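You operate a simulated robot arm through the tools that you are given. There is no shell and no other tool.

You are at the controls of a simulated two-armed robot. One attempt, no reset.

JOB
Wipe up the spill on the worktop with the small towel and put it back.

The check looks at the end state, three seconds after you hand in, the way a careful person would. Anything else that was tipped, shoved, dropped, spilled or broken makes it a failure. Flat cloth is picked up by pressing the open fingertips on it (5 to 10 N) and closing them slowly along it; thin cloth reads only 2 to 8 mm in the jaws.

ROBOT AND FRAMES
Two 7-joint arms with two-finger grippers on one trunk, on a base that moves. Base frame: it is fixed to the floor where the robot stands at the start and does not move with it; the origin is under the middle of the robot, x ahead of it, y to its left, z up. Units: m, rad, N and s.
The left shoulder is at the start at [0.032, 0.165, 1.181], the right one opposite. With the tool pointing down near the work surface each hand reaches from about 0.26 to 0.72 m from the robot's upright axis, wherever it stands, measured 20 degrees to its own side. Places, roughly: small towel [0.5, 0.2, 0.9]. Payload 2.45 kg a hand.
Tool frame (each hand has its own): the origin (TCP) lies between the finger pads and is the grasp point; the fingertips stand 0.026 m ahead of it; z points along the fingers, y is the line along which they close. The gripper opens to 0.096 m; its body begins 0.069 m behind the TCP.
Orientation is that of the tool frame in the base frame, as a unit quaternion [w, x, y, z]. With the fingers straight down and closing along the base's y, the tool's x points along the base's -x, its y along +y and its z along -z.

CONTROLS
- The arms move only by the tool arm_command. It takes "left_steps", "right_steps" or both (then of equal length, played together; a hand with none holds still); each is a list of rows, each an object of numbers (a shift or turn left out is 0, a gripper value left out holds the last): "x", "y", "z": the shift along the tool's x, y, z in m; "wx", "wy", "wz": the turn, a rotation vector about the tool's x, y, z in rad; "fingers": the opening, from 0 (shut) to 1 (fully open). In form: [{"x": .., "y": .., "z": .., "wx": .., "wy": .., "wz": .., "fingers": ..}, ...]. A call has 1 to 20 rows; each row is the pose to reach, as a shift and turn from the pose commanded when the call began, along the tool's axes at that moment. A row lasts 0.2 s, in which the tool goes at most 0.05 m and 0.15 rad; a call with a longer step from one row to the next is refused whole, and so is a gripper value outside its range. Where a pose cannot be reached the arm comes as near as it can. A force on the tool above 40 N (or 10 N above the force at the start of the call, whichever is more), or a blocked arm, ends the call early, and 0.2 s more pass. The fingers move at their own pace (about 0.1199 m/s each) and stop on an object; they squeeze with about 35 N. The grip force told is the motor's: it shows also when the fingers shut on nothing. Time passes only in rows, and 0.2 s behind the last, so rows that repeat a pose let the fingers close. It gives the time, the measured TCP pose, the force on the tool (base axes), the opening and the grip force at its end, in the units of the frame above (readings bear some noise), with the torque about the TCP (base axes, N m) and any sound that the robot's microphone picked up.
- Cameras (640 x 400 px; columns grow to the right, rows downward): "scene" is now at [0.0624, 0.0553, 1.6478]; the picture's right is [0.69, -0.72, 0.00], its down [-0.60, -0.58, -0.56] and it looks along [0.40, 0.39, -0.83] (base axes); focal length 255 px, centre (320, 200). "left" rides on the left gripper at [0.082, -0.003, -0.098] in its tool frame; the picture's right is [0.04, 1.00, 0.00], its down [-0.73, 0.03, -0.68] and it looks along [-0.68, 0.03, 0.73] (tool axes); focal length 256 px, centre (320, 200). "right" rides on the right gripper at [0.082, 0.003, -0.098] in its tool frame; the picture's right is [-0.04, 1.00, 0.00], its down [-0.73, -0.03, -0.68] and it looks along [-0.68, -0.03, 0.73] (tool axes); focal length 256 px, centre (320, 200). There is no depth. A picture from a camera that has moved, and an enlarged one, comes with that camera's place and axes in the base frame and with its lens.
- snapshot(camera): a new picture of that camera. The clock stands still meanwhile.
- slide_trunk(by): moves the trunk up (or, below 0, down) by that many m; the arms and the scene camera ride with it, the base frame stays. It gives what a move gives, with no picture.
- drive_base(legs): drives the robot by 1 to 6 legs, each [ahead, left, turn to the left] in m, m and rad, along the robot's own axes; the way and the turn of a leg run together, so that a leg with both is an arc; at most 1.5 m and 3.142 rad a leg. The arms and the cameras ride along, it lands a little off, and it stops where it bumps. It gives what a move gives.
- head_to(pan, tilt): turns the head with the scene camera to pan (to the left, within 2.094 rad either way) and tilt (down, from -0.506 to 1.204), counted from straight ahead of the robot (the tilt from the chest, where the trunk bows). It gives what a move gives.
- close_up(camera, box): a new picture of the part [left, top, right, bottom] of that camera's present view, enlarged. The clock stands still meanwhile.
- sign_off(): hands the job in; it is judged then, once.

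Nothing tells you exact positions but the pictures and the camera data. Unless the task says otherwise, let go and move clear before handing in.

The tools are called after "Emit:" as a command line: name --argument value ..., lists and objects as JSON in quotes. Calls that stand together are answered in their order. arm_command: Moves the arms, as the interface text tells. Its arguments: {"type":"object","properties":{"left_steps":{"type":"array","items":{"type":"object","properties":{"x":{"type":"number"},"y":{"type":"number"},"z":{"type":"number"},"wx":{"type":"number"},"wy":{"type":"number"},"wz":{"type":"number"},"fingers":{"type":"number"}}}},"right_steps":{"type":"array","items":{"type":"object","properties":{"x":{"type":"number"},"y":{"type":"number"},"z":{"type":"number"},"wx":{"type":"number"},"wy":{"type":"number"},"wz":{"type":"number"},"fingers":{"type":"number"}}}}},"required":[]} The other tools are called the same way: slide_trunk (by) moves the trunk up or down; drive_base (legs) drives the base; head_to (pan, tilt) turns the head that bears the scene camera; snapshot (camera) takes a picture; close_up (camera, box) takes an enlarged picture of a part of a camera's view; sign_off () hands the job in.

At the start:

```text
clock: 0.0
left_ee_pos: [0.2978, 0.4304, 1.147]
left_orientation: [-0.001, 0.0, 1.0, -0.001]
left_force: [0.4, 0.4, -1.0]
left_ft_torque: [-0.03, -0.02, -0.01]
left_opening: 0.096
left_gripper_force: 0.1
right_ee_pos: [0.3088, 0.0501, 1.1882]
right_orientation: [-0.001, -0.001, 1.0, -0.001]
right_force: [-0.4, 0.0, 0.0]
right_ft_torque: [0.02, -0.01, -0.02]
right_opening: 0.0962
right_gripper_force: 0.0
trunk travel left (down, up): [-0.35, 0.217]
robot x, y, heading: [0.0008, 0.0016, 0.004]
head pan, tilt (commanded): [0.766, 0.974]
```

scene: 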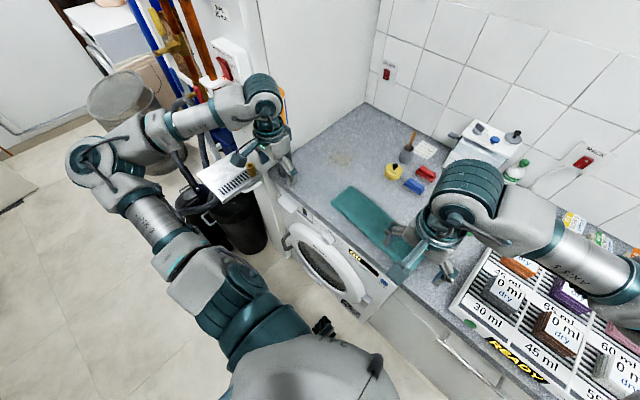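
right: 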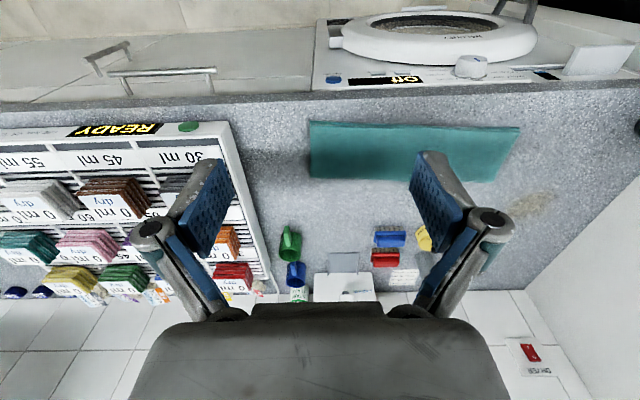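
left: 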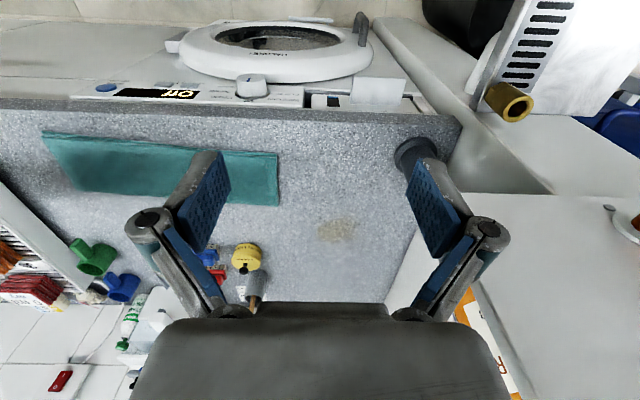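

I see a teal folded towel lying near the front edge of the worktop around [0.5, 0.2, 0.9], and a faint brownish spill near [0.62, 0.48, 0.9]. I'll look closer at both before moving.

Emit:
close_up --camera "scene" --box '[260, 90, 460, 290]'

Emit:
close_up --camera "left" --box '[20, 90, 460, 320]'

Emit:
close_up --camera "right" --box '[230, 80, 640, 320]'

```text
2.00 times, centred on (360, 190) of scene
camera zoom: at [0.0624, 0.0553, 1.6478], right [0.69, -0.72, 0.0], down [-0.6, -0.58, -0.56], along [0.4, 0.39, -0.83], focal length 510 px, centre (240, 220)
```

zoom: 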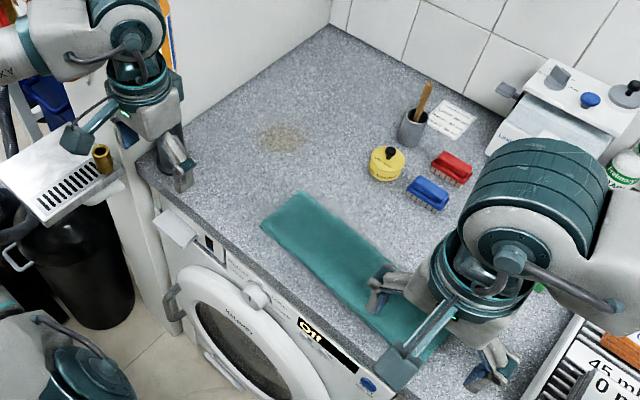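

```text
1.45 times, centred on (240, 205) of left
camera zoom: at [0.215, 0.4281, 1.246], right [-0.04, 1.0, 0.0], down [0.73, 0.03, 0.68], along [0.68, 0.03, -0.73], focal length 372 px, centre (436, 193)
```

zoom: 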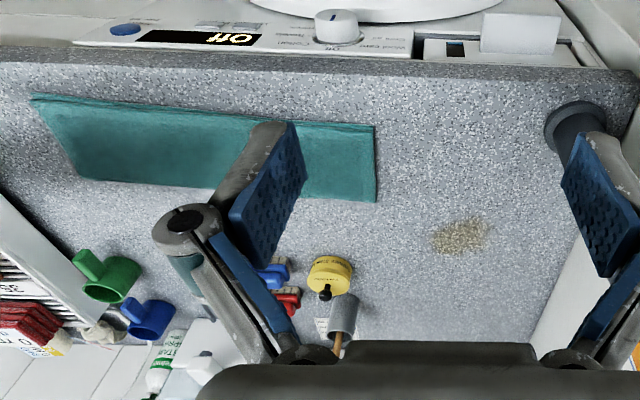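

```text
1.56 times, centred on (435, 200) of right
camera zoom: at [0.2289, 0.0531, 1.2875], right [0.04, 1.0, 0.0], down [0.73, -0.03, 0.68], along [0.68, -0.03, -0.73], focal length 400 px, centre (140, 200)
```

zoom: 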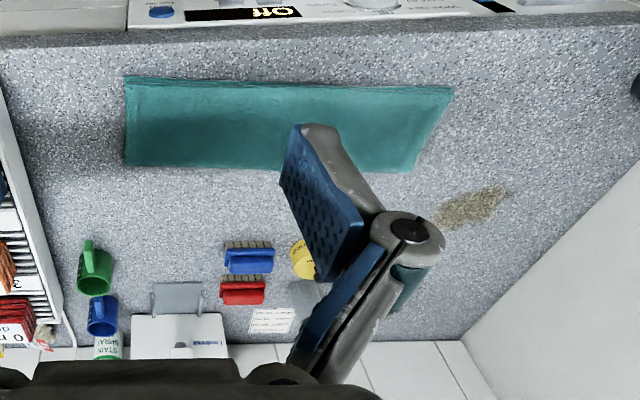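

The towel spans about x 0.42–0.555, y 0.02–0.373, and the spill about x 0.59–0.66, y 0.44–0.525. That is beyond the left hand's reach from here, so I look around to see whether the base can shift to the left.

Emit:
head_to --pan 1.5 --tilt 0.9

Emit:
snapshot --camera "scene"

Emit:
head_to --pan 1.2 --tilt 0.4

Emit:
snapshot --camera "scene"

Emit:
head_to --pan 0.3 --tilt 1.2

Emit:
snapshot --camera "scene"

```text
clock: 1.1
left_ee_pos: [0.2938, 0.4294, 1.148]
left_orientation: [0.0, 0.0, 1.0, 0.001]
left_force: [0.2, -0.2, -0.2]
left_ft_torque: [-0.03, 0.03, 0.05]
left_opening: 0.0959
left_gripper_force: 0.1
right_ee_pos: [0.3086, 0.0482, 1.1887]
right_orientation: [0.0, 0.0, 1.0, 0.0]
right_force: [0.2, 0.6, 0.6]
right_ft_torque: [0.01, -0.01, -0.03]
right_opening: 0.0961
right_gripper_force: 0.2
trunk travel left (down, up): [-0.35, 0.217]
robot x, y, heading: [-0.0011, -0.0009, 0.0]
head pan, tilt (commanded): [1.499, 0.901]
```

```text
taken
camera scene: at [0.0166, 0.0813, 1.6533], right [1.0, -0.07, 0.0], down [-0.06, -0.78, -0.62], along [0.04, 0.62, -0.79], focal length 255 px, centre (320, 200)
```

scene: 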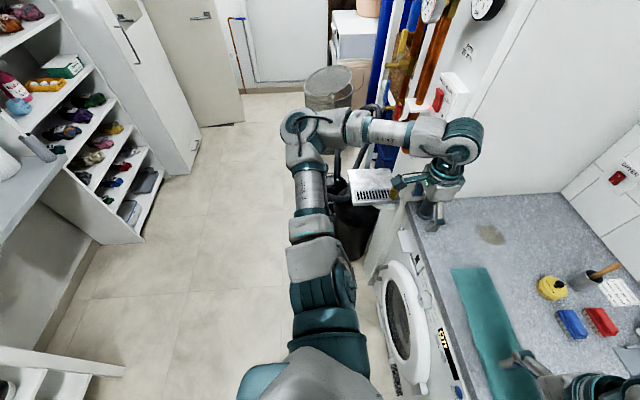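

```text
clock: 2.0
left_ee_pos: [0.2946, 0.4288, 1.1476]
left_orientation: [0.0, 0.0, 1.0, 0.0]
left_force: [0.4, -0.1, -0.1]
left_ft_torque: [-0.01, 0.03, 0.0]
left_opening: 0.096
left_gripper_force: 0.1
right_ee_pos: [0.3084, 0.0487, 1.189]
right_orientation: [-0.001, 0.001, 1.0, 0.0]
right_force: [-0.1, 0.3, -0.7]
right_ft_torque: [-0.02, 0.03, 0.02]
right_opening: 0.0957
right_gripper_force: 0.0
trunk travel left (down, up): [-0.35, 0.217]
robot x, y, heading: [-0.0007, 0.0043, 0.004]
head pan, tilt (commanded): [1.201, 0.4]
```

```text
taken
camera scene: at [0.0445, 0.0926, 1.6961], right [0.93, -0.36, 0.0], down [-0.14, -0.37, -0.92], along [0.33, 0.86, -0.39], focal length 255 px, centre (320, 200)
```

scene: 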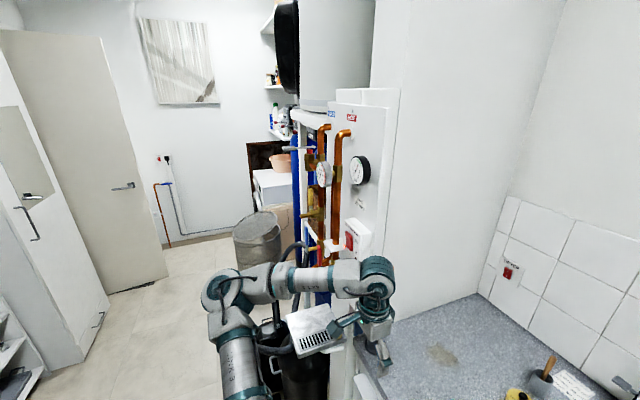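

```text
clock: 3.2
left_ee_pos: [0.2954, 0.4288, 1.1476]
left_orientation: [0.0, 0.0, 1.0, 0.0]
left_force: [0.2, -0.2, -0.3]
left_ft_torque: [-0.02, -0.01, 0.0]
left_opening: 0.0959
left_gripper_force: 0.1
right_ee_pos: [0.3086, 0.0477, 1.1901]
right_orientation: [0.001, -0.001, 1.0, -0.001]
right_force: [-0.2, -0.2, -0.2]
right_ft_torque: [0.02, 0.0, -0.02]
right_opening: 0.0957
right_gripper_force: 0.1
trunk travel left (down, up): [-0.35, 0.217]
robot x, y, heading: [0.0022, 0.0004, -0.001]
head pan, tilt (commanded): [0.3, 1.201]
```

```text
taken
camera scene: at [0.0645, 0.0226, 1.6336], right [0.3, -0.95, 0.0], down [-0.89, -0.28, -0.36], along [0.34, 0.1, -0.93], focal length 255 px, centre (320, 200)
```

scene: 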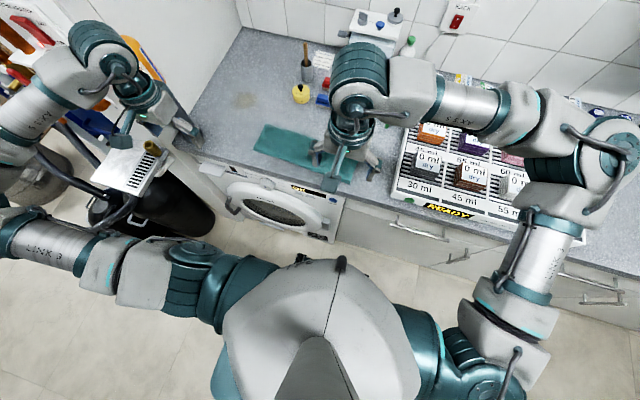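

The area left of the worktop has a wall end, pipes and a drip tray that the left elbow could run into. I look closer at those before choosing how to place the base.

Emit:
close_up --camera "left" --box '[380, 0, 640, 400]'

Emit:
head_to --pan 1.0 --tilt 0.65

Emit:
snapshot --camera "scene"

Emit:
head_to --pan 0.9 --tilt 0.1

Emit:
snapshot --camera "scene"

```text
1.00 times, centred on (510, 200) of left (not enlarged: the box is as wide or as high as the picture)
camera zoom: at [0.2129, 0.4259, 1.2474], right [-0.04, 1.0, 0.0], down [0.73, 0.03, 0.68], along [0.68, 0.03, -0.73], focal length 256 px, centre (130, 200)
```

zoom: 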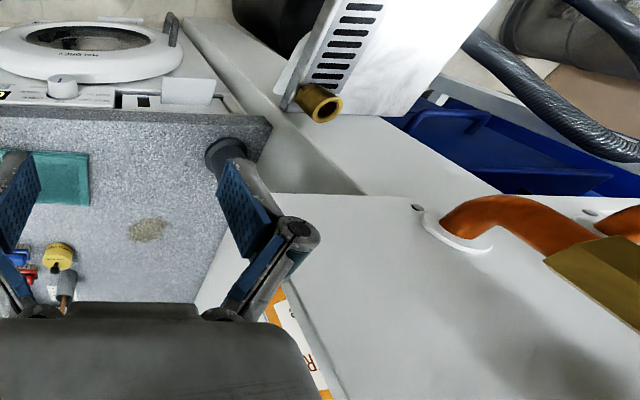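

```text
clock: 4.3
left_ee_pos: [0.2939, 0.4285, 1.1483]
left_orientation: [0.0, 0.0, 1.0, 0.001]
left_force: [0.2, 0.3, 0.4]
left_ft_torque: [-0.02, 0.03, -0.03]
left_opening: 0.096
left_gripper_force: 0.1
right_ee_pos: [0.3083, 0.0485, 1.1898]
right_orientation: [0.0, 0.0, 1.0, 0.0]
right_force: [-0.2, 0.1, -0.2]
right_ft_torque: [0.01, 0.01, 0.01]
right_opening: 0.0962
right_gripper_force: 0.0
trunk travel left (down, up): [-0.35, 0.217]
robot x, y, heading: [-0.0028, -0.0021, 0.001]
head pan, tilt (commanded): [1.0, 0.649]
```

```text
taken
camera scene: at [0.0581, 0.0791, 1.6736], right [0.84, -0.54, 0.0], down [-0.33, -0.51, -0.79], along [0.43, 0.67, -0.61], focal length 255 px, centre (320, 200)
```

scene: 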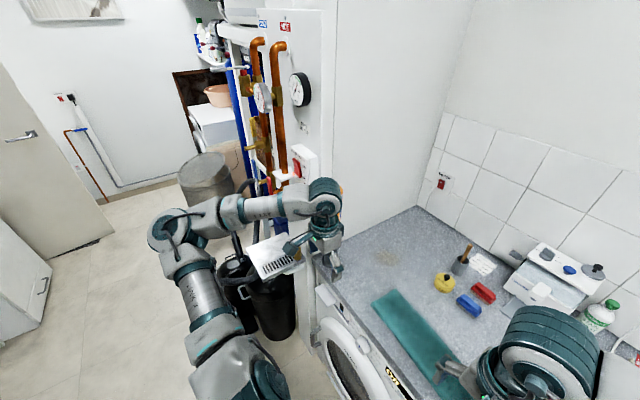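

```text
clock: 5.3
left_ee_pos: [0.2947, 0.4289, 1.1475]
left_orientation: [0.0, 0.0, 1.0, 0.001]
left_force: [-0.7, 0.5, 0.3]
left_ft_torque: [-0.01, -0.01, 0.01]
left_opening: 0.0961
left_gripper_force: 0.0
right_ee_pos: [0.3086, 0.0486, 1.1901]
right_orientation: [0.0, 0.0, 1.0, 0.0]
right_force: [-0.8, -0.2, -0.7]
right_ft_torque: [-0.03, 0.02, 0.02]
right_opening: 0.0962
right_gripper_force: 0.2
trunk travel left (down, up): [-0.35, 0.217]
robot x, y, heading: [-0.0036, -0.0017, -0.003]
head pan, tilt (commanded): [0.901, 0.099]
```

```text
taken
camera scene: at [0.0684, 0.0784, 1.724], right [0.78, -0.62, 0.0], down [-0.06, -0.08, -0.99], along [0.62, 0.78, -0.1], focal length 255 px, centre (320, 200)
```

scene: 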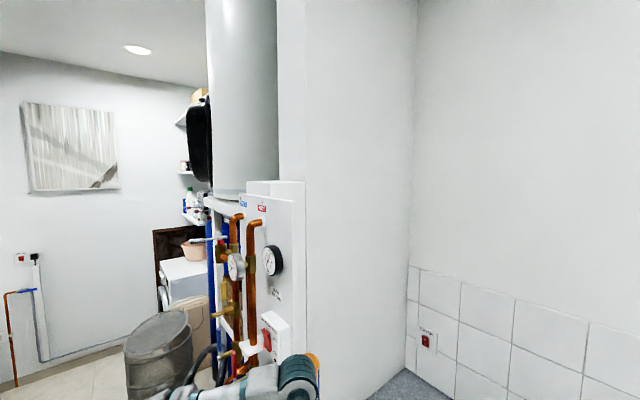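

The panel and pipes sit at about x 0.4–0.45, y > 0.63, and the wall at y ≈ 0.625. I'll move both hands to the right so they stay clear, then drive left and slightly ahead.

Emit:
arm_command --left_steps '[{"x": -0.02, "y": -0.04}, {"x": -0.04, "y": -0.08}, {"x": -0.06, "y": -0.12}, {"x": -0.08, "y": -0.16}, {"x": -0.1, "y": -0.2}, {"x": -0.1, "y": -0.2}]' --right_steps '[{"y": -0.045}, {"y": -0.09}, {"y": -0.135}, {"y": -0.18}, {"y": -0.225}, {"y": -0.25}]'

Emit:
head_to --pan 0.9 --tilt 0.8

Emit:
snapshot --camera "scene"

```text
clock: 6.7
left_ee_pos: [0.3945, 0.2232, 1.1502]
left_orientation: [0.001, 0.0, 1.0, 0.001]
left_force: [-1.6, -0.7, 0.4]
left_ft_torque: [0.02, -0.04, 0.01]
left_opening: 0.0962
left_gripper_force: 0.1
right_ee_pos: [0.3068, -0.2071, 1.1877]
right_orientation: [0.001, -0.001, 1.0, 0.002]
right_force: [0.6, 0.0, 0.1]
right_ft_torque: [0.0, 0.02, 0.01]
right_opening: 0.0958
right_gripper_force: 0.2
trunk travel left (down, up): [-0.35, 0.217]
robot x, y, heading: [0.0008, -0.0017, -0.001]
head pan, tilt (commanded): [0.901, 0.099]
```

```text
clock: 7.7
left_ee_pos: [0.3958, 0.2261, 1.1498]
left_orientation: [0.0, 0.0, 1.0, 0.001]
left_force: [-0.5, -0.5, 1.3]
left_ft_torque: [-0.03, 0.03, -0.06]
left_opening: 0.0957
left_gripper_force: 0.1
right_ee_pos: [0.308, -0.2017, 1.1883]
right_orientation: [0.0, 0.0, 1.0, 0.002]
right_force: [-0.2, -0.2, -0.1]
right_ft_torque: [-0.01, 0.01, -0.02]
right_opening: 0.0958
right_gripper_force: 0.0
trunk travel left (down, up): [-0.35, 0.217]
robot x, y, heading: [-0.004, -0.0005, -0.004]
head pan, tilt (commanded): [0.901, 0.799]
```

```text
taken
camera scene: at [0.062, 0.0635, 1.6614], right [0.78, -0.62, 0.0], down [-0.45, -0.56, -0.7], along [0.43, 0.55, -0.72], focal length 255 px, centre (320, 200)
```

scene: 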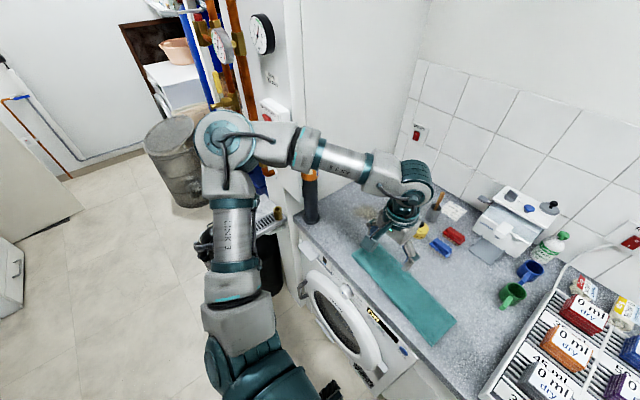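

I notice a dark cylinder with orange above it at the front left corner of the worktop, near [0.43, 0.585]. I take a closer look at it before driving.

Emit:
close_up --camera "scene" --box '[240, 100, 460, 300]'

Emit:
close_up --camera "left" --box '[340, 60, 640, 300]'

Emit:
snapshot --camera "left"

```text
2.00 times, centred on (350, 200) of scene
camera zoom: at [0.062, 0.0635, 1.6614], right [0.78, -0.62, 0.0], down [-0.45, -0.56, -0.7], along [0.43, 0.55, -0.72], focal length 510 px, centre (260, 200)
```

zoom: 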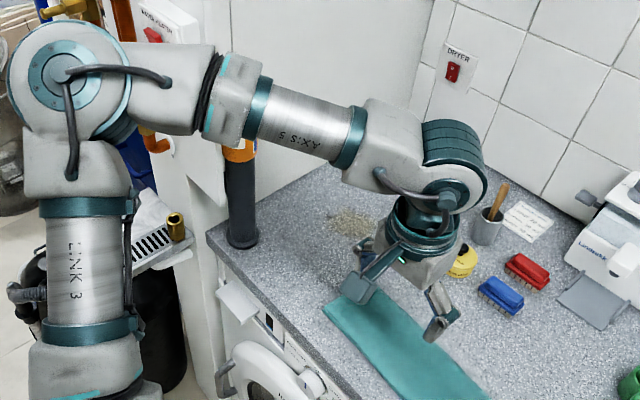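

```text
1.67 times, centred on (490, 180) of left
camera zoom: at [0.3134, 0.2227, 1.2485], right [-0.04, 1.0, 0.0], down [0.73, 0.03, 0.68], along [0.68, 0.03, -0.73], focal length 427 px, centre (37, 233)
```

zoom: 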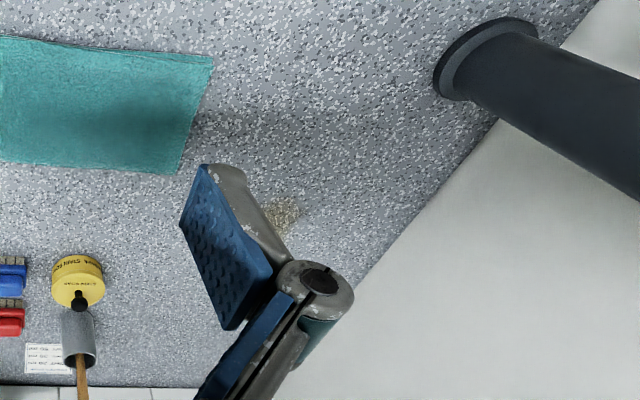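

```text
taken
camera left: at [0.3134, 0.2227, 1.2485], right [-0.04, 1.0, 0.0], down [0.73, 0.03, 0.68], along [0.68, 0.03, -0.73], focal length 256 px, centre (320, 200)
```

left: 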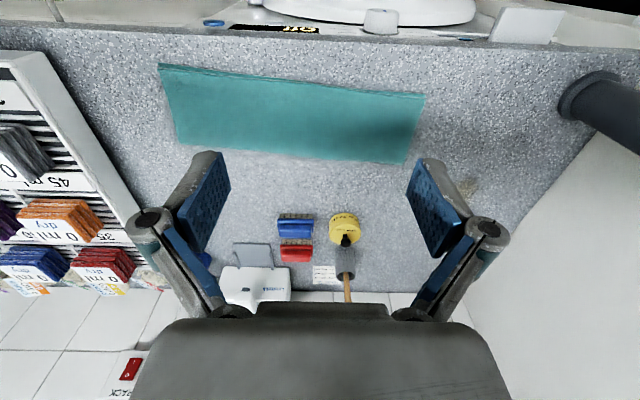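

The dark cylinder at about [0.44, 0.59] stands roughly up to z 1.25, so the left forearm would pass too close to it. I'll use the right hand instead: turn the base left and move it left, which also swings the left arm back away from the wall.

Emit:
drive_base --legs '[[0, 0, 0.7]]'

Emit:
head_to --pan 0.3 --tilt 1.0

Emit:
snapshot --camera "scene"

```text
clock: 10.0
left_ee_pos: [0.1556, 0.4295, 1.1486]
left_orientation: [0.0, -0.346, 0.938, 0.001]
left_force: [0.0, 0.1, -0.6]
left_ft_torque: [-0.03, 0.01, 0.0]
left_opening: 0.0959
left_gripper_force: 0.0
right_ee_pos: [0.367, 0.0449, 1.1882]
right_orientation: [-0.001, -0.346, 0.938, 0.0]
right_force: [-0.5, -0.3, 0.6]
right_ft_torque: [0.0, -0.04, 0.02]
right_opening: 0.0959
right_gripper_force: 0.0
trunk travel left (down, up): [-0.35, 0.217]
robot x, y, heading: [0.0003, -0.0006, 0.709]
head pan, tilt (commanded): [0.901, 0.799]
```

```text
clock: 11.0
left_ee_pos: [0.1514, 0.427, 1.1504]
left_orientation: [0.002, -0.347, 0.938, 0.001]
left_force: [0.0, -0.2, -0.1]
left_ft_torque: [-0.03, -0.01, -0.01]
left_opening: 0.0961
left_gripper_force: 0.0
right_ee_pos: [0.3644, 0.0449, 1.188]
right_orientation: [0.001, -0.346, 0.938, 0.001]
right_force: [0.0, -0.4, 0.6]
right_ft_torque: [0.01, -0.02, 0.0]
right_opening: 0.0961
right_gripper_force: 0.0
trunk travel left (down, up): [-0.35, 0.217]
robot x, y, heading: [-0.0007, -0.0034, 0.704]
head pan, tilt (commanded): [0.3, 1.0]
```

```text
taken
camera scene: at [0.0463, 0.0673, 1.6461], right [0.85, -0.53, 0.0], down [-0.45, -0.71, -0.54], along [0.29, 0.46, -0.84], focal length 255 px, centre (320, 200)
```

scene: 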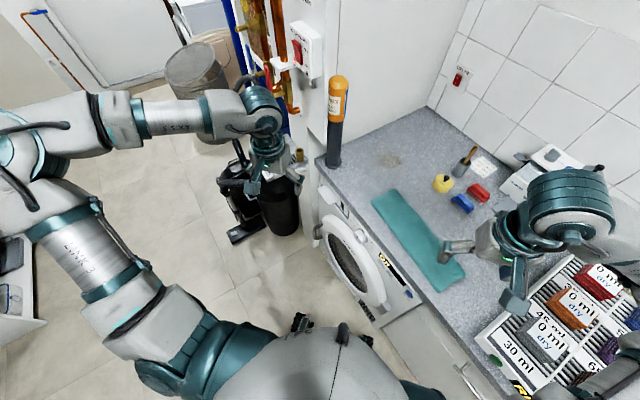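

The turn worked; the right arm is now over the worktop and the left arm is back from the wall. I check the area left of the base before shifting.

Emit:
close_up --camera "scene" --box '[200, 40, 480, 300]'

Emit:
drive_base --legs '[[0.08, 0.1, 0]]'

Emit:
snapshot --camera "scene"

```text
1.54 times, centred on (340, 170) of scene
camera zoom: at [0.0463, 0.0673, 1.6461], right [0.85, -0.53, 0.0], down [-0.45, -0.71, -0.54], along [0.29, 0.46, -0.84], focal length 393 px, centre (289, 246)
```

zoom: 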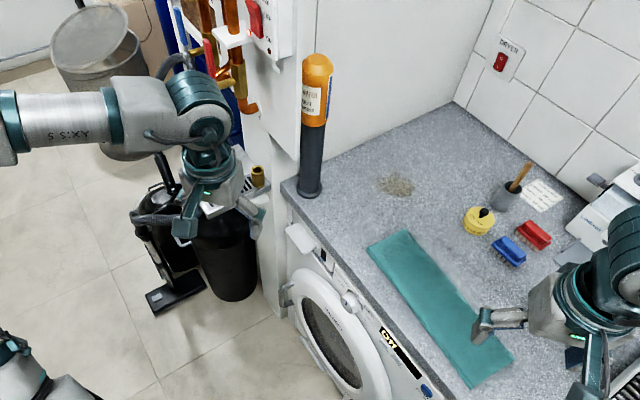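

```text
clock: 12.3
left_ee_pos: [0.1765, 0.5208, 1.1569]
left_orientation: [-0.003, -0.344, 0.939, 0.017]
left_force: [1.0, -0.6, 0.6]
left_ft_torque: [0.02, -0.01, -0.03]
left_opening: 0.0961
left_gripper_force: 0.0
right_ee_pos: [0.3875, 0.1362, 1.1819]
right_orientation: [-0.004, -0.344, 0.939, 0.016]
right_force: [0.2, -0.7, 0.5]
right_ft_torque: [-0.01, 0.01, 0.02]
right_opening: 0.0961
right_gripper_force: 0.2
trunk travel left (down, up): [-0.35, 0.217]
robot x, y, heading: [-0.0009, 0.1214, 0.708]
head pan, tilt (commanded): [0.3, 1.0]
```

```text
taken
camera scene: at [0.078, 0.1485, 1.6461], right [0.84, -0.54, -0.03], down [-0.46, -0.7, -0.55], along [0.27, 0.48, -0.84], focal length 255 px, centre (320, 200)
```

scene: 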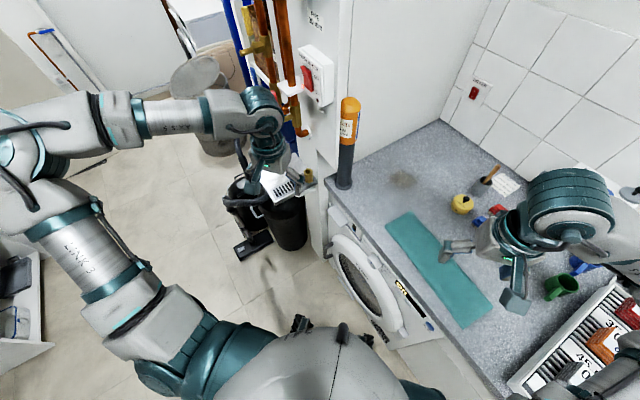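

The first half of the shift went cleanly. I'll drive the rest of the way.

Emit:
drive_base --legs '[[0.09, 0.1, 0]]'

Emit:
head_to --pan -0.15 --tilt 1.0

Emit:
snapshot --camera "scene"

Emit:
snapshot --camera "right"

```text
clock: 13.6
left_ee_pos: [0.1587, 0.6762, 1.1521]
left_orientation: [0.002, -0.344, 0.939, 0.004]
left_force: [0.6, -0.4, 0.4]
left_ft_torque: [-0.03, -0.01, 0.01]
left_opening: 0.0962
left_gripper_force: 0.1
right_ee_pos: [0.3699, 0.2929, 1.1879]
right_orientation: [0.001, -0.346, 0.938, 0.004]
right_force: [-0.7, 0.5, 0.7]
right_ft_torque: [-0.01, -0.03, -0.01]
right_opening: 0.0956
right_gripper_force: 0.0
trunk travel left (down, up): [-0.35, 0.217]
robot x, y, heading: [0.0026, 0.2545, 0.707]
head pan, tilt (commanded): [0.3, 1.0]
```

```text
clock: 14.5
left_ee_pos: [0.1551, 0.6782, 1.1504]
left_orientation: [0.003, -0.345, 0.938, 0.002]
left_force: [-0.1, 0.9, -0.3]
left_ft_torque: [-0.01, -0.01, 0.02]
left_opening: 0.096
left_gripper_force: 0.1
right_ee_pos: [0.3663, 0.2959, 1.1904]
right_orientation: [0.002, -0.344, 0.939, 0.0]
right_force: [1.1, -0.1, -0.1]
right_ft_torque: [0.0, 0.01, 0.01]
right_opening: 0.096
right_gripper_force: 0.1
trunk travel left (down, up): [-0.35, 0.217]
robot x, y, heading: [0.0056, 0.2555, 0.709]
head pan, tilt (commanded): [-0.15, 1.0]
```

```text
taken
camera scene: at [0.0819, 0.2893, 1.6459], right [0.53, -0.85, -0.01], down [-0.72, -0.44, -0.54], along [0.45, 0.29, -0.84], focal length 255 px, centre (320, 200)
```

scene: 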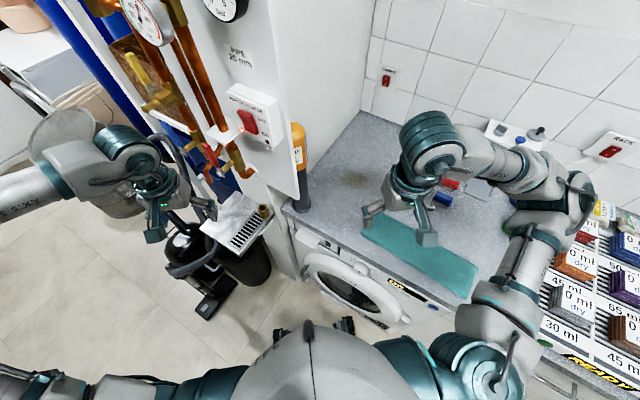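

```text
taken
camera right: at [0.3018, 0.2441, 1.2878], right [-0.62, 0.79, 0.0], down [0.58, 0.45, 0.68], along [0.54, 0.42, -0.73], focal length 256 px, centre (320, 200)
```

right: 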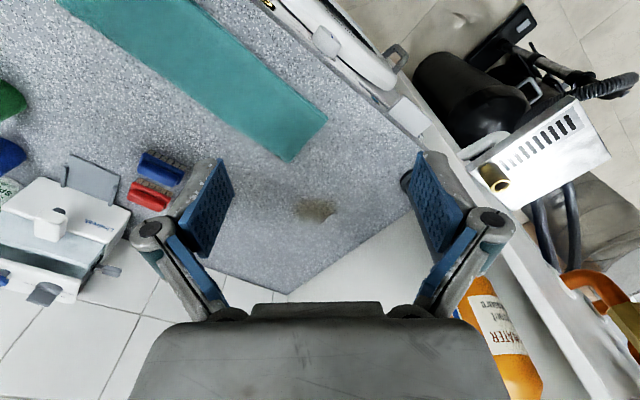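

The robot now stands at about [0.003, 0.255] turned 0.708 rad, and the towel's left end is at about x 0.44–0.55, y 0.368 with the spill centred at [0.62, 0.478]. I bring the right hand above the left end of the towel, turned so that it closes along the towel's length (base y), half open.

Emit:
arm_command --right_steps '[{"x": -0.0195, "y": -0.0101, "z": 0.033, "wz": 0.118, "fingers": 0.5}, {"x": -0.039, "y": -0.0202, "z": 0.066, "wz": 0.236, "fingers": 0.5}, {"x": -0.0584, "y": -0.0303, "z": 0.1, "wz": 0.354, "fingers": 0.5}, {"x": -0.078, "y": -0.0403, "z": 0.133, "wz": 0.472, "fingers": 0.5}, {"x": -0.0973, "y": -0.0504, "z": 0.166, "wz": 0.59, "fingers": 0.5}, {"x": -0.1168, "y": -0.0605, "z": 0.2, "wz": 0.708, "fingers": 0.5}, {"x": -0.1168, "y": -0.0605, "z": 0.2, "wz": 0.708, "fingers": 0.5}]'

Emit:
snapshot --camera "right"

Emit:
snapshot --camera "scene"

```text
clock: 16.1
left_ee_pos: [0.1603, 0.6715, 1.1522]
left_orientation: [0.002, -0.345, 0.939, 0.005]
left_force: [-0.5, -0.1, 0.3]
left_ft_torque: [-0.04, -0.04, 0.01]
left_opening: 0.0959
left_gripper_force: 0.1
right_ee_pos: [0.4996, 0.3181, 0.9894]
right_orientation: [0.002, 0.004, 1.0, 0.005]
right_force: [0.1, 0.4, -1.2]
right_ft_torque: [-0.01, 0.01, 0.0]
right_opening: 0.0481
right_gripper_force: 0.2
trunk travel left (down, up): [-0.35, 0.217]
robot x, y, heading: [0.0035, 0.2518, 0.705]
head pan, tilt (commanded): [-0.15, 1.0]
```

```text
taken
camera right: at [0.4186, 0.3206, 1.0883], right [0.05, 1.0, 0.01], down [0.73, -0.04, 0.68], along [0.68, -0.03, -0.73], focal length 256 px, centre (320, 200)
```

right: 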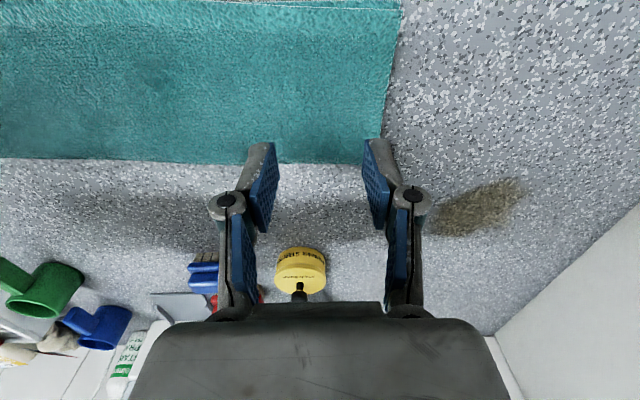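

```text
taken
camera scene: at [0.0834, 0.2869, 1.646], right [0.53, -0.85, -0.01], down [-0.72, -0.44, -0.54], along [0.45, 0.29, -0.84], focal length 255 px, centre (320, 200)
```

scene: 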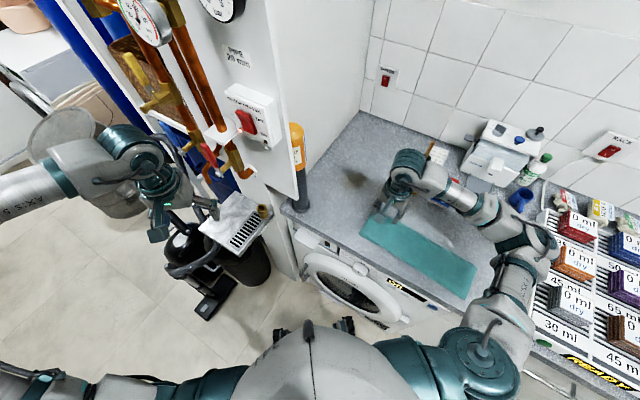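

The open fingers are over the towel about 5 cm in from its left edge. I lower to just above the cloth, then creep down watching the force.

Emit:
arm_command --right_steps '[{"x": 0.002, "z": 0.025}, {"x": 0.004, "z": 0.05}, {"x": 0.004, "z": 0.052}, {"x": 0.004, "z": 0.052}]'

Emit:
close_up --camera "right" --box '[140, 0, 560, 300]'

```text
clock: 17.1
left_ee_pos: [0.1585, 0.6748, 1.1516]
left_orientation: [0.002, -0.344, 0.939, 0.005]
left_force: [0.4, -0.2, 0.5]
left_ft_torque: [0.03, -0.01, 0.0]
left_opening: 0.096
left_gripper_force: 0.1
right_ee_pos: [0.4954, 0.3208, 0.9389]
right_orientation: [0.001, 0.002, 1.0, 0.004]
right_force: [0.6, -1.3, 0.5]
right_ft_torque: [0.03, 0.04, -0.02]
right_opening: 0.0482
right_gripper_force: 0.0
trunk travel left (down, up): [-0.35, 0.217]
robot x, y, heading: [0.0074, 0.2514, 0.706]
head pan, tilt (commanded): [-0.15, 1.0]
```

```text
1.33 times, centred on (350, 150) of right
camera zoom: at [0.4136, 0.3236, 1.0363], right [0.05, 1.0, 0.01], down [0.73, -0.04, 0.68], along [0.68, -0.03, -0.73], focal length 341 px, centre (280, 267)
```

zoom: 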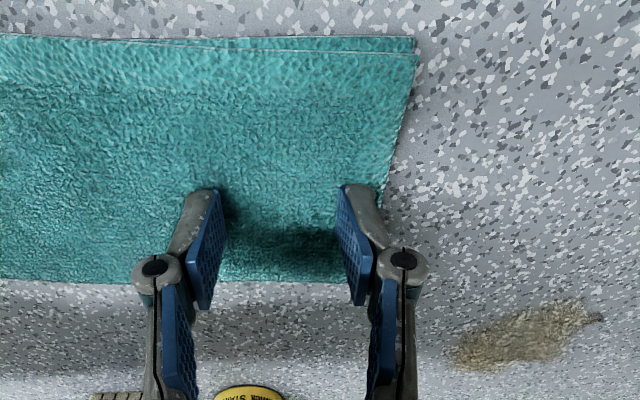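

I can see two edge lines at the near corner, so the towel looks folded in two. I zoom in to understand the layers before pressing.

Emit:
close_up --camera "right" --box '[340, 0, 480, 90]'

Emit:
close_up --camera "right" --box '[300, 120, 440, 220]'

Emit:
close_up --camera "scene" --box '[340, 160, 500, 310]'

```text
4.44 times, centred on (410, 45) of right
camera zoom: at [0.4136, 0.3236, 1.0363], right [0.05, 1.0, 0.01], down [0.73, -0.04, 0.68], along [0.68, -0.03, -0.73], focal length 1138 px, centre (-80, 889)
```

zoom: 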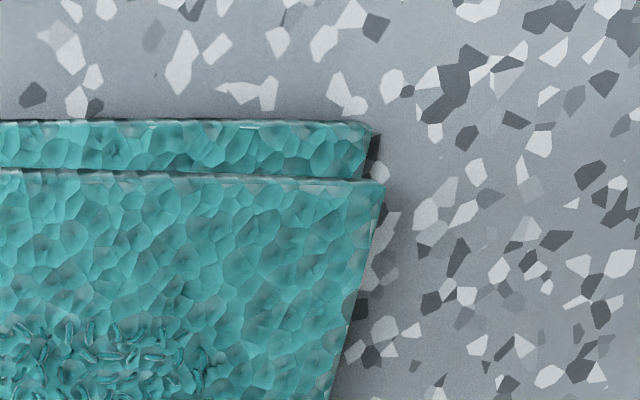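

```text
4.00 times, centred on (370, 170) of right
camera zoom: at [0.4136, 0.3236, 1.0363], right [0.05, 1.0, 0.01], down [0.73, -0.04, 0.68], along [0.68, -0.03, -0.73], focal length 1024 px, centre (120, 320)
```

zoom: 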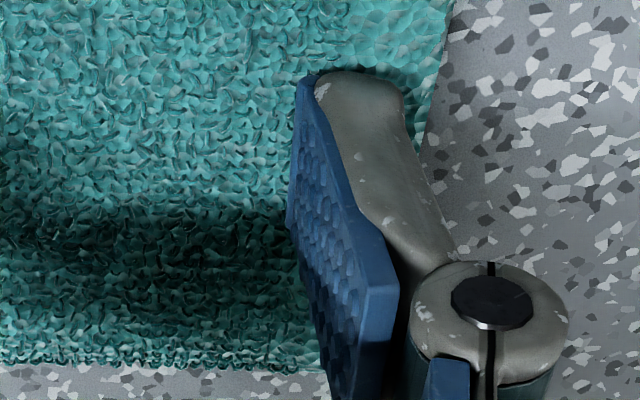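

```text
2.67 times, centred on (420, 235) of scene
camera zoom: at [0.0833, 0.2876, 1.6459], right [0.53, -0.85, -0.01], down [-0.72, -0.44, -0.54], along [0.45, 0.29, -0.84], focal length 681 px, centre (53, 107)
```

zoom: 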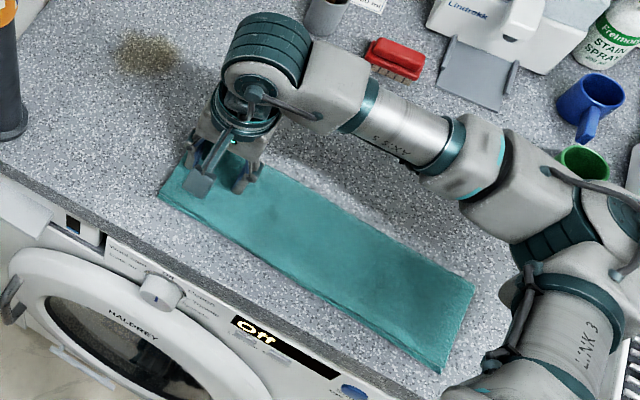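

The towel is folded lengthwise, with the fold on the far side (x ≈ 0.55) and the free edges on the near side. I'll pinch nearer to the fold so both layers come along: shift about 2 cm in +x, then creep down.

Emit:
arm_command --right_steps '[{"x": -0.012, "y": 0.002}, {"x": -0.024, "y": 0.004}, {"x": -0.024, "y": 0.004, "z": 0.003}, {"x": -0.024, "y": 0.004, "z": 0.005}]'

```text
clock: 18.1
left_ee_pos: [0.1542, 0.679, 1.1514]
left_orientation: [0.003, -0.344, 0.939, 0.002]
left_force: [0.2, -0.3, 0.6]
left_ft_torque: [-0.03, 0.0, 0.01]
left_opening: 0.0961
left_gripper_force: 0.0
right_ee_pos: [0.5154, 0.33, 0.9335]
right_orientation: [0.002, 0.002, 1.0, 0.004]
right_force: [0.3, -0.5, 1.4]
right_ft_torque: [0.02, -0.02, -0.02]
right_opening: 0.0483
right_gripper_force: 0.0
trunk travel left (down, up): [-0.35, 0.217]
robot x, y, heading: [0.0066, 0.255, 0.707]
head pan, tilt (commanded): [-0.15, 1.0]
```

Emit:
arm_command --right_steps '[{"z": 0.001}, {"z": 0.002}, {"z": 0.003}, {"z": 0.003}]'

```text
clock: 19.1
left_ee_pos: [0.151, 0.6825, 1.1505]
left_orientation: [0.004, -0.344, 0.939, 0.001]
left_force: [0.0, 0.4, 0.3]
left_ft_torque: [0.02, -0.01, 0.0]
left_opening: 0.0961
left_gripper_force: 0.0
right_ee_pos: [0.5127, 0.3347, 0.9315]
right_orientation: [0.003, 0.001, 1.0, 0.0]
right_force: [0.7, -0.5, 1.9]
right_ft_torque: [-0.02, -0.04, -0.01]
right_opening: 0.0481
right_gripper_force: 0.1
trunk travel left (down, up): [-0.35, 0.217]
robot x, y, heading: [0.0047, 0.2593, 0.702]
head pan, tilt (commanded): [-0.15, 1.0]
```

Emit:
arm_command --right_steps '[{"z": 0.001}, {"z": 0.002}, {"z": 0.003}, {"z": 0.003}]'

```text
clock: 20.1
left_ee_pos: [0.1511, 0.683, 1.151]
left_orientation: [0.004, -0.344, 0.939, 0.0]
left_force: [0.0, -0.4, -0.3]
left_ft_torque: [-0.02, 0.01, 0.01]
left_opening: 0.096
left_gripper_force: 0.0
right_ee_pos: [0.5125, 0.3339, 0.9301]
right_orientation: [0.004, 0.002, 1.0, 0.0]
right_force: [-0.1, -1.5, 10.6]
right_ft_torque: [-0.1, 0.01, -0.02]
right_opening: 0.0494
right_gripper_force: 5.2
trunk travel left (down, up): [-0.35, 0.217]
robot x, y, heading: [0.0024, 0.2554, 0.704]
head pan, tilt (commanded): [-0.15, 1.0]
```

Contact is about 10 N. I now close the fingers slowly along the cloth.

Emit:
arm_command --right_steps '[{"fingers": 0.46}, {"fingers": 0.42}, {"fingers": 0.38}, {"fingers": 0.34}, {"fingers": 0.3}, {"fingers": 0.26}, {"fingers": 0.22}, {"fingers": 0.18}, {"fingers": 0.14}, {"fingers": 0.1}, {"fingers": 0.06}, {"fingers": 0.02}, {"fingers": 0.0}, {"fingers": 0.0}]'

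Emit:
close_up --camera "right" --box '[140, 0, 560, 300]'

```text
clock: 23.1
left_ee_pos: [0.1488, 0.6819, 1.1509]
left_orientation: [0.004, -0.344, 0.939, 0.0]
left_force: [0.4, 0.4, -0.2]
left_ft_torque: [0.0, -0.01, 0.01]
left_opening: 0.0961
left_gripper_force: 0.1
right_ee_pos: [0.5111, 0.3341, 0.9307]
right_orientation: [0.005, 0.002, 1.0, 0.002]
right_force: [4.1, -0.8, 38.1]
right_ft_torque: [-0.02, -0.16, -0.05]
right_opening: 0.0088
right_gripper_force: 35.9
trunk travel left (down, up): [-0.35, 0.217]
robot x, y, heading: [0.0032, 0.2547, 0.707]
head pan, tilt (commanded): [-0.15, 1.0]
```

```text
1.33 times, centred on (350, 150) of right
camera zoom: at [0.4288, 0.3364, 1.0283], right [0.04, 1.0, 0.0], down [0.73, -0.03, 0.69], along [0.69, -0.03, -0.73], focal length 341 px, centre (280, 267)
```

zoom: 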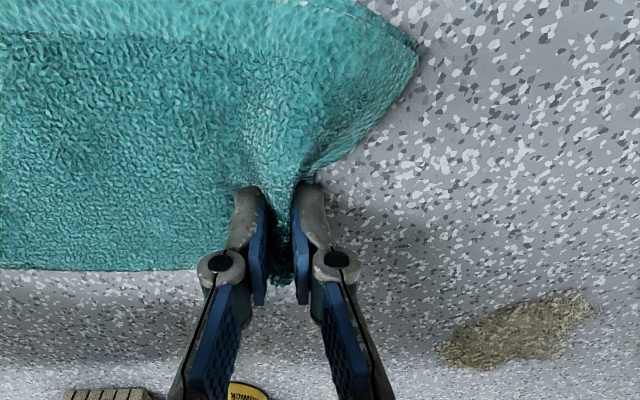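

The grip reads 9 mm, so both layers are in the jaws. I ease off the downward force and slide the towel toward the spill in small steps.

Emit:
arm_command --right_steps '[{"z": -0.006}, {"z": -0.012}, {"x": -0.005, "y": 0.012, "z": -0.015}, {"x": -0.015, "y": 0.027, "z": -0.015}, {"x": -0.028, "y": 0.042, "z": -0.015}, {"x": -0.04, "y": 0.057, "z": -0.015}, {"x": -0.053, "y": 0.072, "z": -0.015}, {"x": -0.063, "y": 0.085, "z": -0.015}]'

Emit:
snapshot --camera "right"

Emit:
snapshot --camera "scene"

```text
clock: 24.9
left_ee_pos: [0.1513, 0.6821, 1.1512]
left_orientation: [0.004, -0.345, 0.939, 0.0]
left_force: [-0.3, 0.3, 0.1]
left_ft_torque: [-0.04, -0.02, -0.01]
left_opening: 0.0963
left_gripper_force: 0.1
right_ee_pos: [0.5757, 0.4187, 0.9433]
right_orientation: [0.004, 0.002, 1.0, -0.001]
right_force: [-0.4, 0.2, -0.3]
right_ft_torque: [0.01, 0.01, 0.01]
right_opening: 0.0076
right_gripper_force: 35.2
trunk travel left (down, up): [-0.35, 0.217]
robot x, y, heading: [0.0039, 0.2546, 0.71]
head pan, tilt (commanded): [-0.15, 1.0]
```

```text
taken
camera right: at [0.4941, 0.4218, 1.0415], right [0.04, 1.0, 0.0], down [0.73, -0.03, 0.68], along [0.68, -0.03, -0.73], focal length 256 px, centre (320, 200)
```

right: 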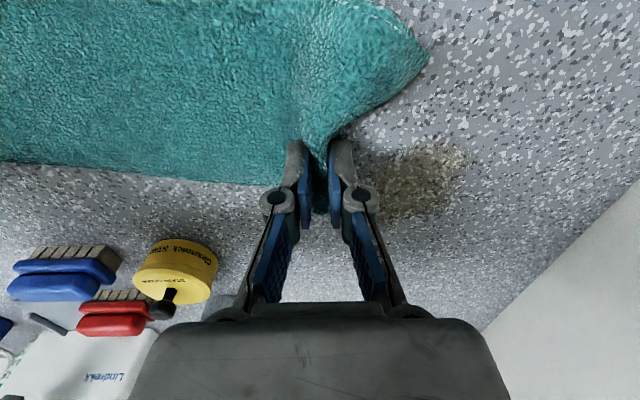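

```text
taken
camera scene: at [0.0734, 0.3011, 1.646], right [0.53, -0.85, 0.0], down [-0.72, -0.45, -0.54], along [0.46, 0.28, -0.84], focal length 255 px, centre (320, 200)
```

scene: 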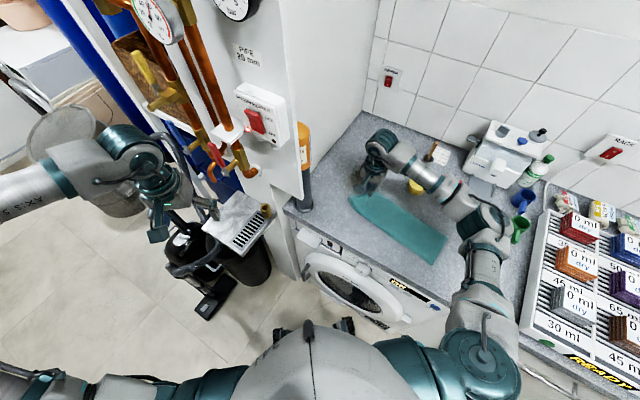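

The towel follows well and both layers stay together. The yellow timer is close to the trailing far edge, so I pull mostly in +y and turn the hand clockwise so the tail swings away from it.

Emit:
arm_command --right_steps '[{"y": 0.012, "wz": 0.1}, {"y": 0.025, "wz": 0.2}, {"x": -0.005, "y": 0.035, "wz": 0.3}, {"x": -0.01, "y": 0.045, "wz": 0.4}, {"x": -0.015, "y": 0.045, "wz": 0.4}]'

Emit:
snapshot --camera "right"

Emit:
close_up --camera "scene" --box '[280, 100, 500, 280]'

```text
clock: 26.1
left_ee_pos: [0.1517, 0.6819, 1.1508]
left_orientation: [0.003, -0.344, 0.939, 0.001]
left_force: [-0.1, 0.1, -0.4]
left_ft_torque: [-0.04, 0.02, 0.02]
left_opening: 0.0961
left_gripper_force: 0.0
right_ee_pos: [0.5913, 0.4628, 0.9447]
right_orientation: [0.003, 0.2, 0.98, 0.002]
right_force: [-0.6, 0.0, 0.1]
right_ft_torque: [-0.02, 0.01, 0.15]
right_opening: 0.0077
right_gripper_force: 35.1
trunk travel left (down, up): [-0.35, 0.217]
robot x, y, heading: [0.0044, 0.2501, 0.708]
head pan, tilt (commanded): [-0.15, 1.0]
```

```text
taken
camera right: at [0.5176, 0.4973, 1.043], right [0.43, 0.9, 0.0], down [0.66, -0.32, 0.68], along [0.62, -0.29, -0.73], focal length 256 px, centre (320, 200)
```

right: 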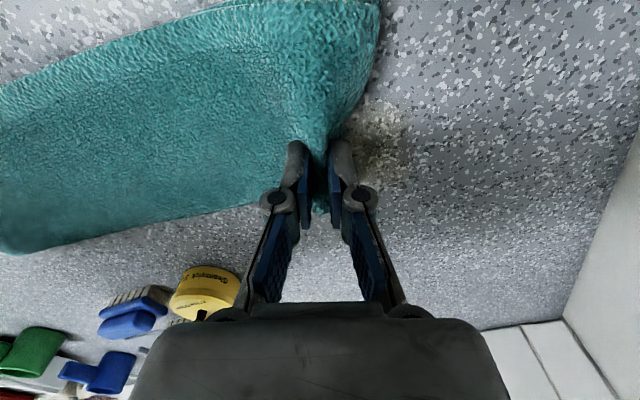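

```text
2.22 times, centred on (390, 190) of scene
camera zoom: at [0.0732, 0.3009, 1.646], right [0.53, -0.85, 0.0], down [-0.72, -0.45, -0.54], along [0.46, 0.28, -0.84], focal length 567 px, centre (164, 222)
```

zoom: 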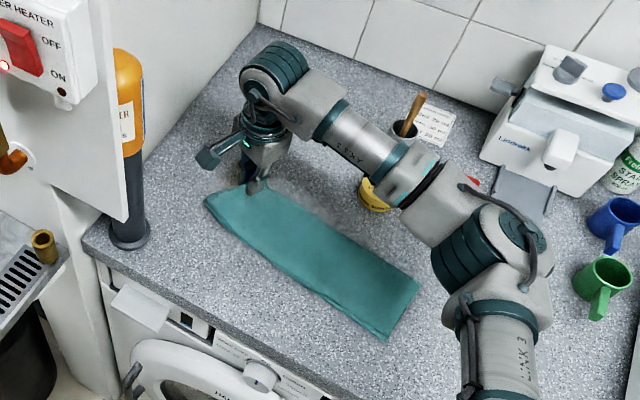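

The towel has swung away from the timer and its leading end is at the edge of the spill. I now press it down onto the spill.

Emit:
arm_command --right_steps '[{"z": 0.006}, {"z": 0.011}, {"z": 0.0125}, {"z": 0.0125}]'

```text
clock: 27.1
left_ee_pos: [0.151, 0.6818, 1.1505]
left_orientation: [0.003, -0.345, 0.939, 0.0]
left_force: [-0.6, -0.3, 0.3]
left_ft_torque: [0.02, -0.02, -0.02]
left_opening: 0.096
left_gripper_force: 0.2
right_ee_pos: [0.5901, 0.4634, 0.9326]
right_orientation: [0.004, 0.2, 0.98, 0.001]
right_force: [0.5, -0.6, 8.6]
right_ft_torque: [-0.03, -0.01, 0.16]
right_opening: 0.0079
right_gripper_force: 34.7
trunk travel left (down, up): [-0.35, 0.217]
robot x, y, heading: [0.0033, 0.2531, 0.709]
head pan, tilt (commanded): [-0.15, 1.0]
```

About 9 N of pressure: good for wiping. I make the first strokes along y over the nearer half of the spill.

Emit:
arm_command --right_steps '[{"x": 0.0051, "y": 0.0196}, {"x": 0.0111, "y": 0.0388}, {"x": 0.0189, "y": 0.0572}, {"x": 0.0005, "y": 0.065}, {"x": -0.0073, "y": 0.0466}, {"x": -0.0152, "y": 0.0282}, {"x": -0.023, "y": 0.0098}, {"x": -0.0269, "y": 0.0006}]'

Emit:
snapshot --camera "right"

```text
clock: 28.9
left_ee_pos: [0.1504, 0.6831, 1.1511]
left_orientation: [0.004, -0.345, 0.939, 0.0]
left_force: [-0.7, -0.6, 0.8]
left_ft_torque: [-0.01, -0.01, 0.01]
left_opening: 0.0961
left_gripper_force: 0.1
right_ee_pos: [0.6154, 0.4532, 0.9322]
right_orientation: [0.003, 0.2, 0.98, 0.002]
right_force: [2.4, 1.1, 4.7]
right_ft_torque: [-0.01, -0.03, 0.1]
right_opening: 0.0076
right_gripper_force: 35.1
trunk travel left (down, up): [-0.35, 0.217]
robot x, y, heading: [-0.0001, 0.259, 0.707]
head pan, tilt (commanded): [-0.15, 1.0]
```

```text
taken
camera right: at [0.5411, 0.4875, 1.0312], right [0.43, 0.9, 0.0], down [0.66, -0.32, 0.68], along [0.62, -0.29, -0.73], focal length 256 px, centre (320, 200)
```

right: 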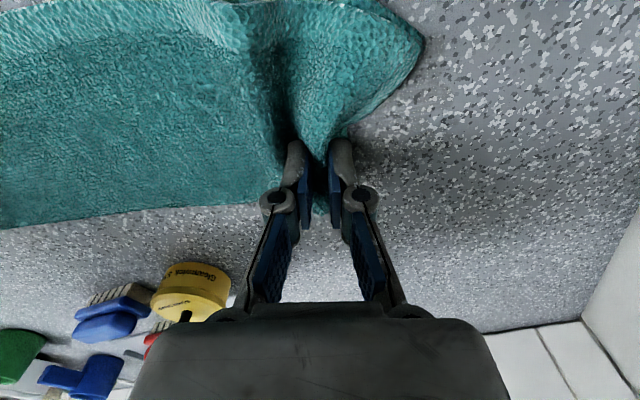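

Emit:
close_up --camera "right" --box '[140, 60, 560, 320]'

```text
1.52 times, centred on (350, 190) of right
camera zoom: at [0.5411, 0.4875, 1.0312], right [0.43, 0.9, 0.0], down [0.66, -0.32, 0.68], along [0.62, -0.29, -0.73], focal length 390 px, centre (274, 215)
```

zoom: 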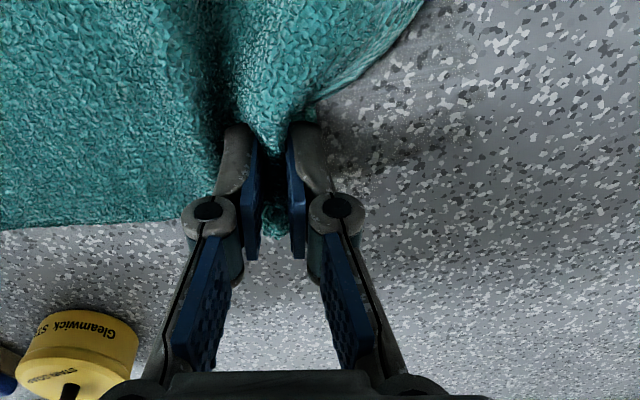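

The visible spill is already gone on this side, but the trailing edge is only about 2–3 cm from the timer. I lift slightly, turn the hand further clockwise while drawing +y so the tail swings clear before wiping the farther part.

Emit:
arm_command --right_steps '[{"z": -0.01}, {"x": 0.006, "y": 0.012, "z": -0.02, "wz": 0.1}, {"x": 0.014, "y": 0.025, "z": -0.03, "wz": 0.2}, {"x": 0.02, "y": 0.038, "z": -0.03, "wz": 0.32}, {"x": 0.025, "y": 0.05, "z": -0.03, "wz": 0.45}, {"x": 0.025, "y": 0.05, "z": -0.03, "wz": 0.55}, {"x": 0.025, "y": 0.05, "z": -0.03, "wz": 0.55}]'

Emit:
snapshot --camera "right"

Emit:
close_up --camera "scene" --box '[280, 100, 500, 280]'

```text
clock: 30.5
left_ee_pos: [0.1508, 0.6834, 1.1509]
left_orientation: [0.004, -0.345, 0.939, 0.001]
left_force: [-0.2, -0.1, 0.3]
left_ft_torque: [-0.02, 0.0, 0.01]
left_opening: 0.0962
left_gripper_force: 0.0
right_ee_pos: [0.6121, 0.5107, 0.9622]
right_orientation: [0.003, 0.459, 0.888, 0.002]
right_force: [-0.3, -1.1, 0.1]
right_ft_torque: [-0.04, 0.04, 0.15]
right_opening: 0.0076
right_gripper_force: 35.6
trunk travel left (down, up): [-0.35, 0.217]
robot x, y, heading: [0.0073, 0.252, 0.708]
head pan, tilt (commanded): [-0.15, 1.0]
```

```text
taken
camera right: at [0.5679, 0.5779, 1.0606], right [0.84, 0.54, 0.01], down [0.4, -0.62, 0.68], along [0.38, -0.57, -0.73], focal length 256 px, centre (320, 200)
```

right: 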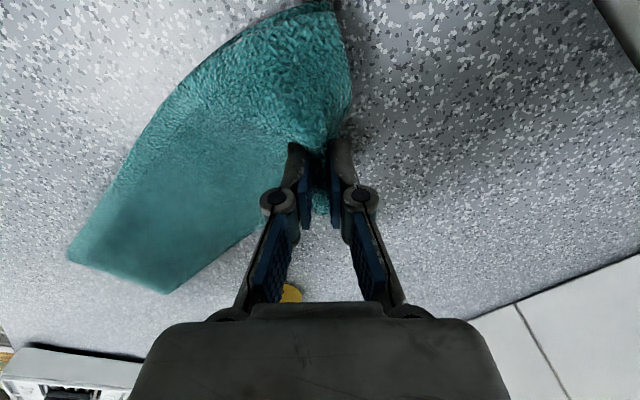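

```text
2.22 times, centred on (390, 190) of scene
camera zoom: at [0.0732, 0.3014, 1.646], right [0.53, -0.85, 0.0], down [-0.72, -0.45, -0.54], along [0.46, 0.28, -0.84], focal length 567 px, centre (164, 222)
```

zoom: 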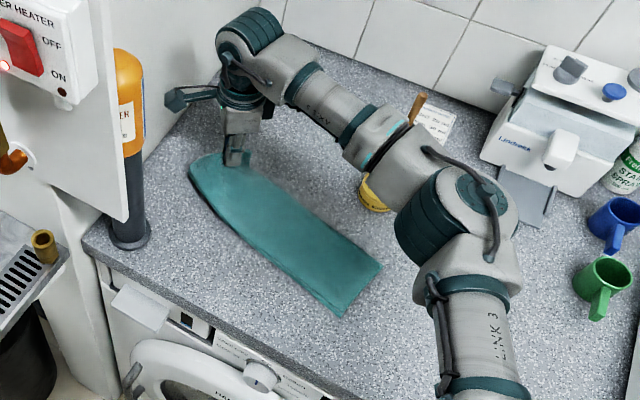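

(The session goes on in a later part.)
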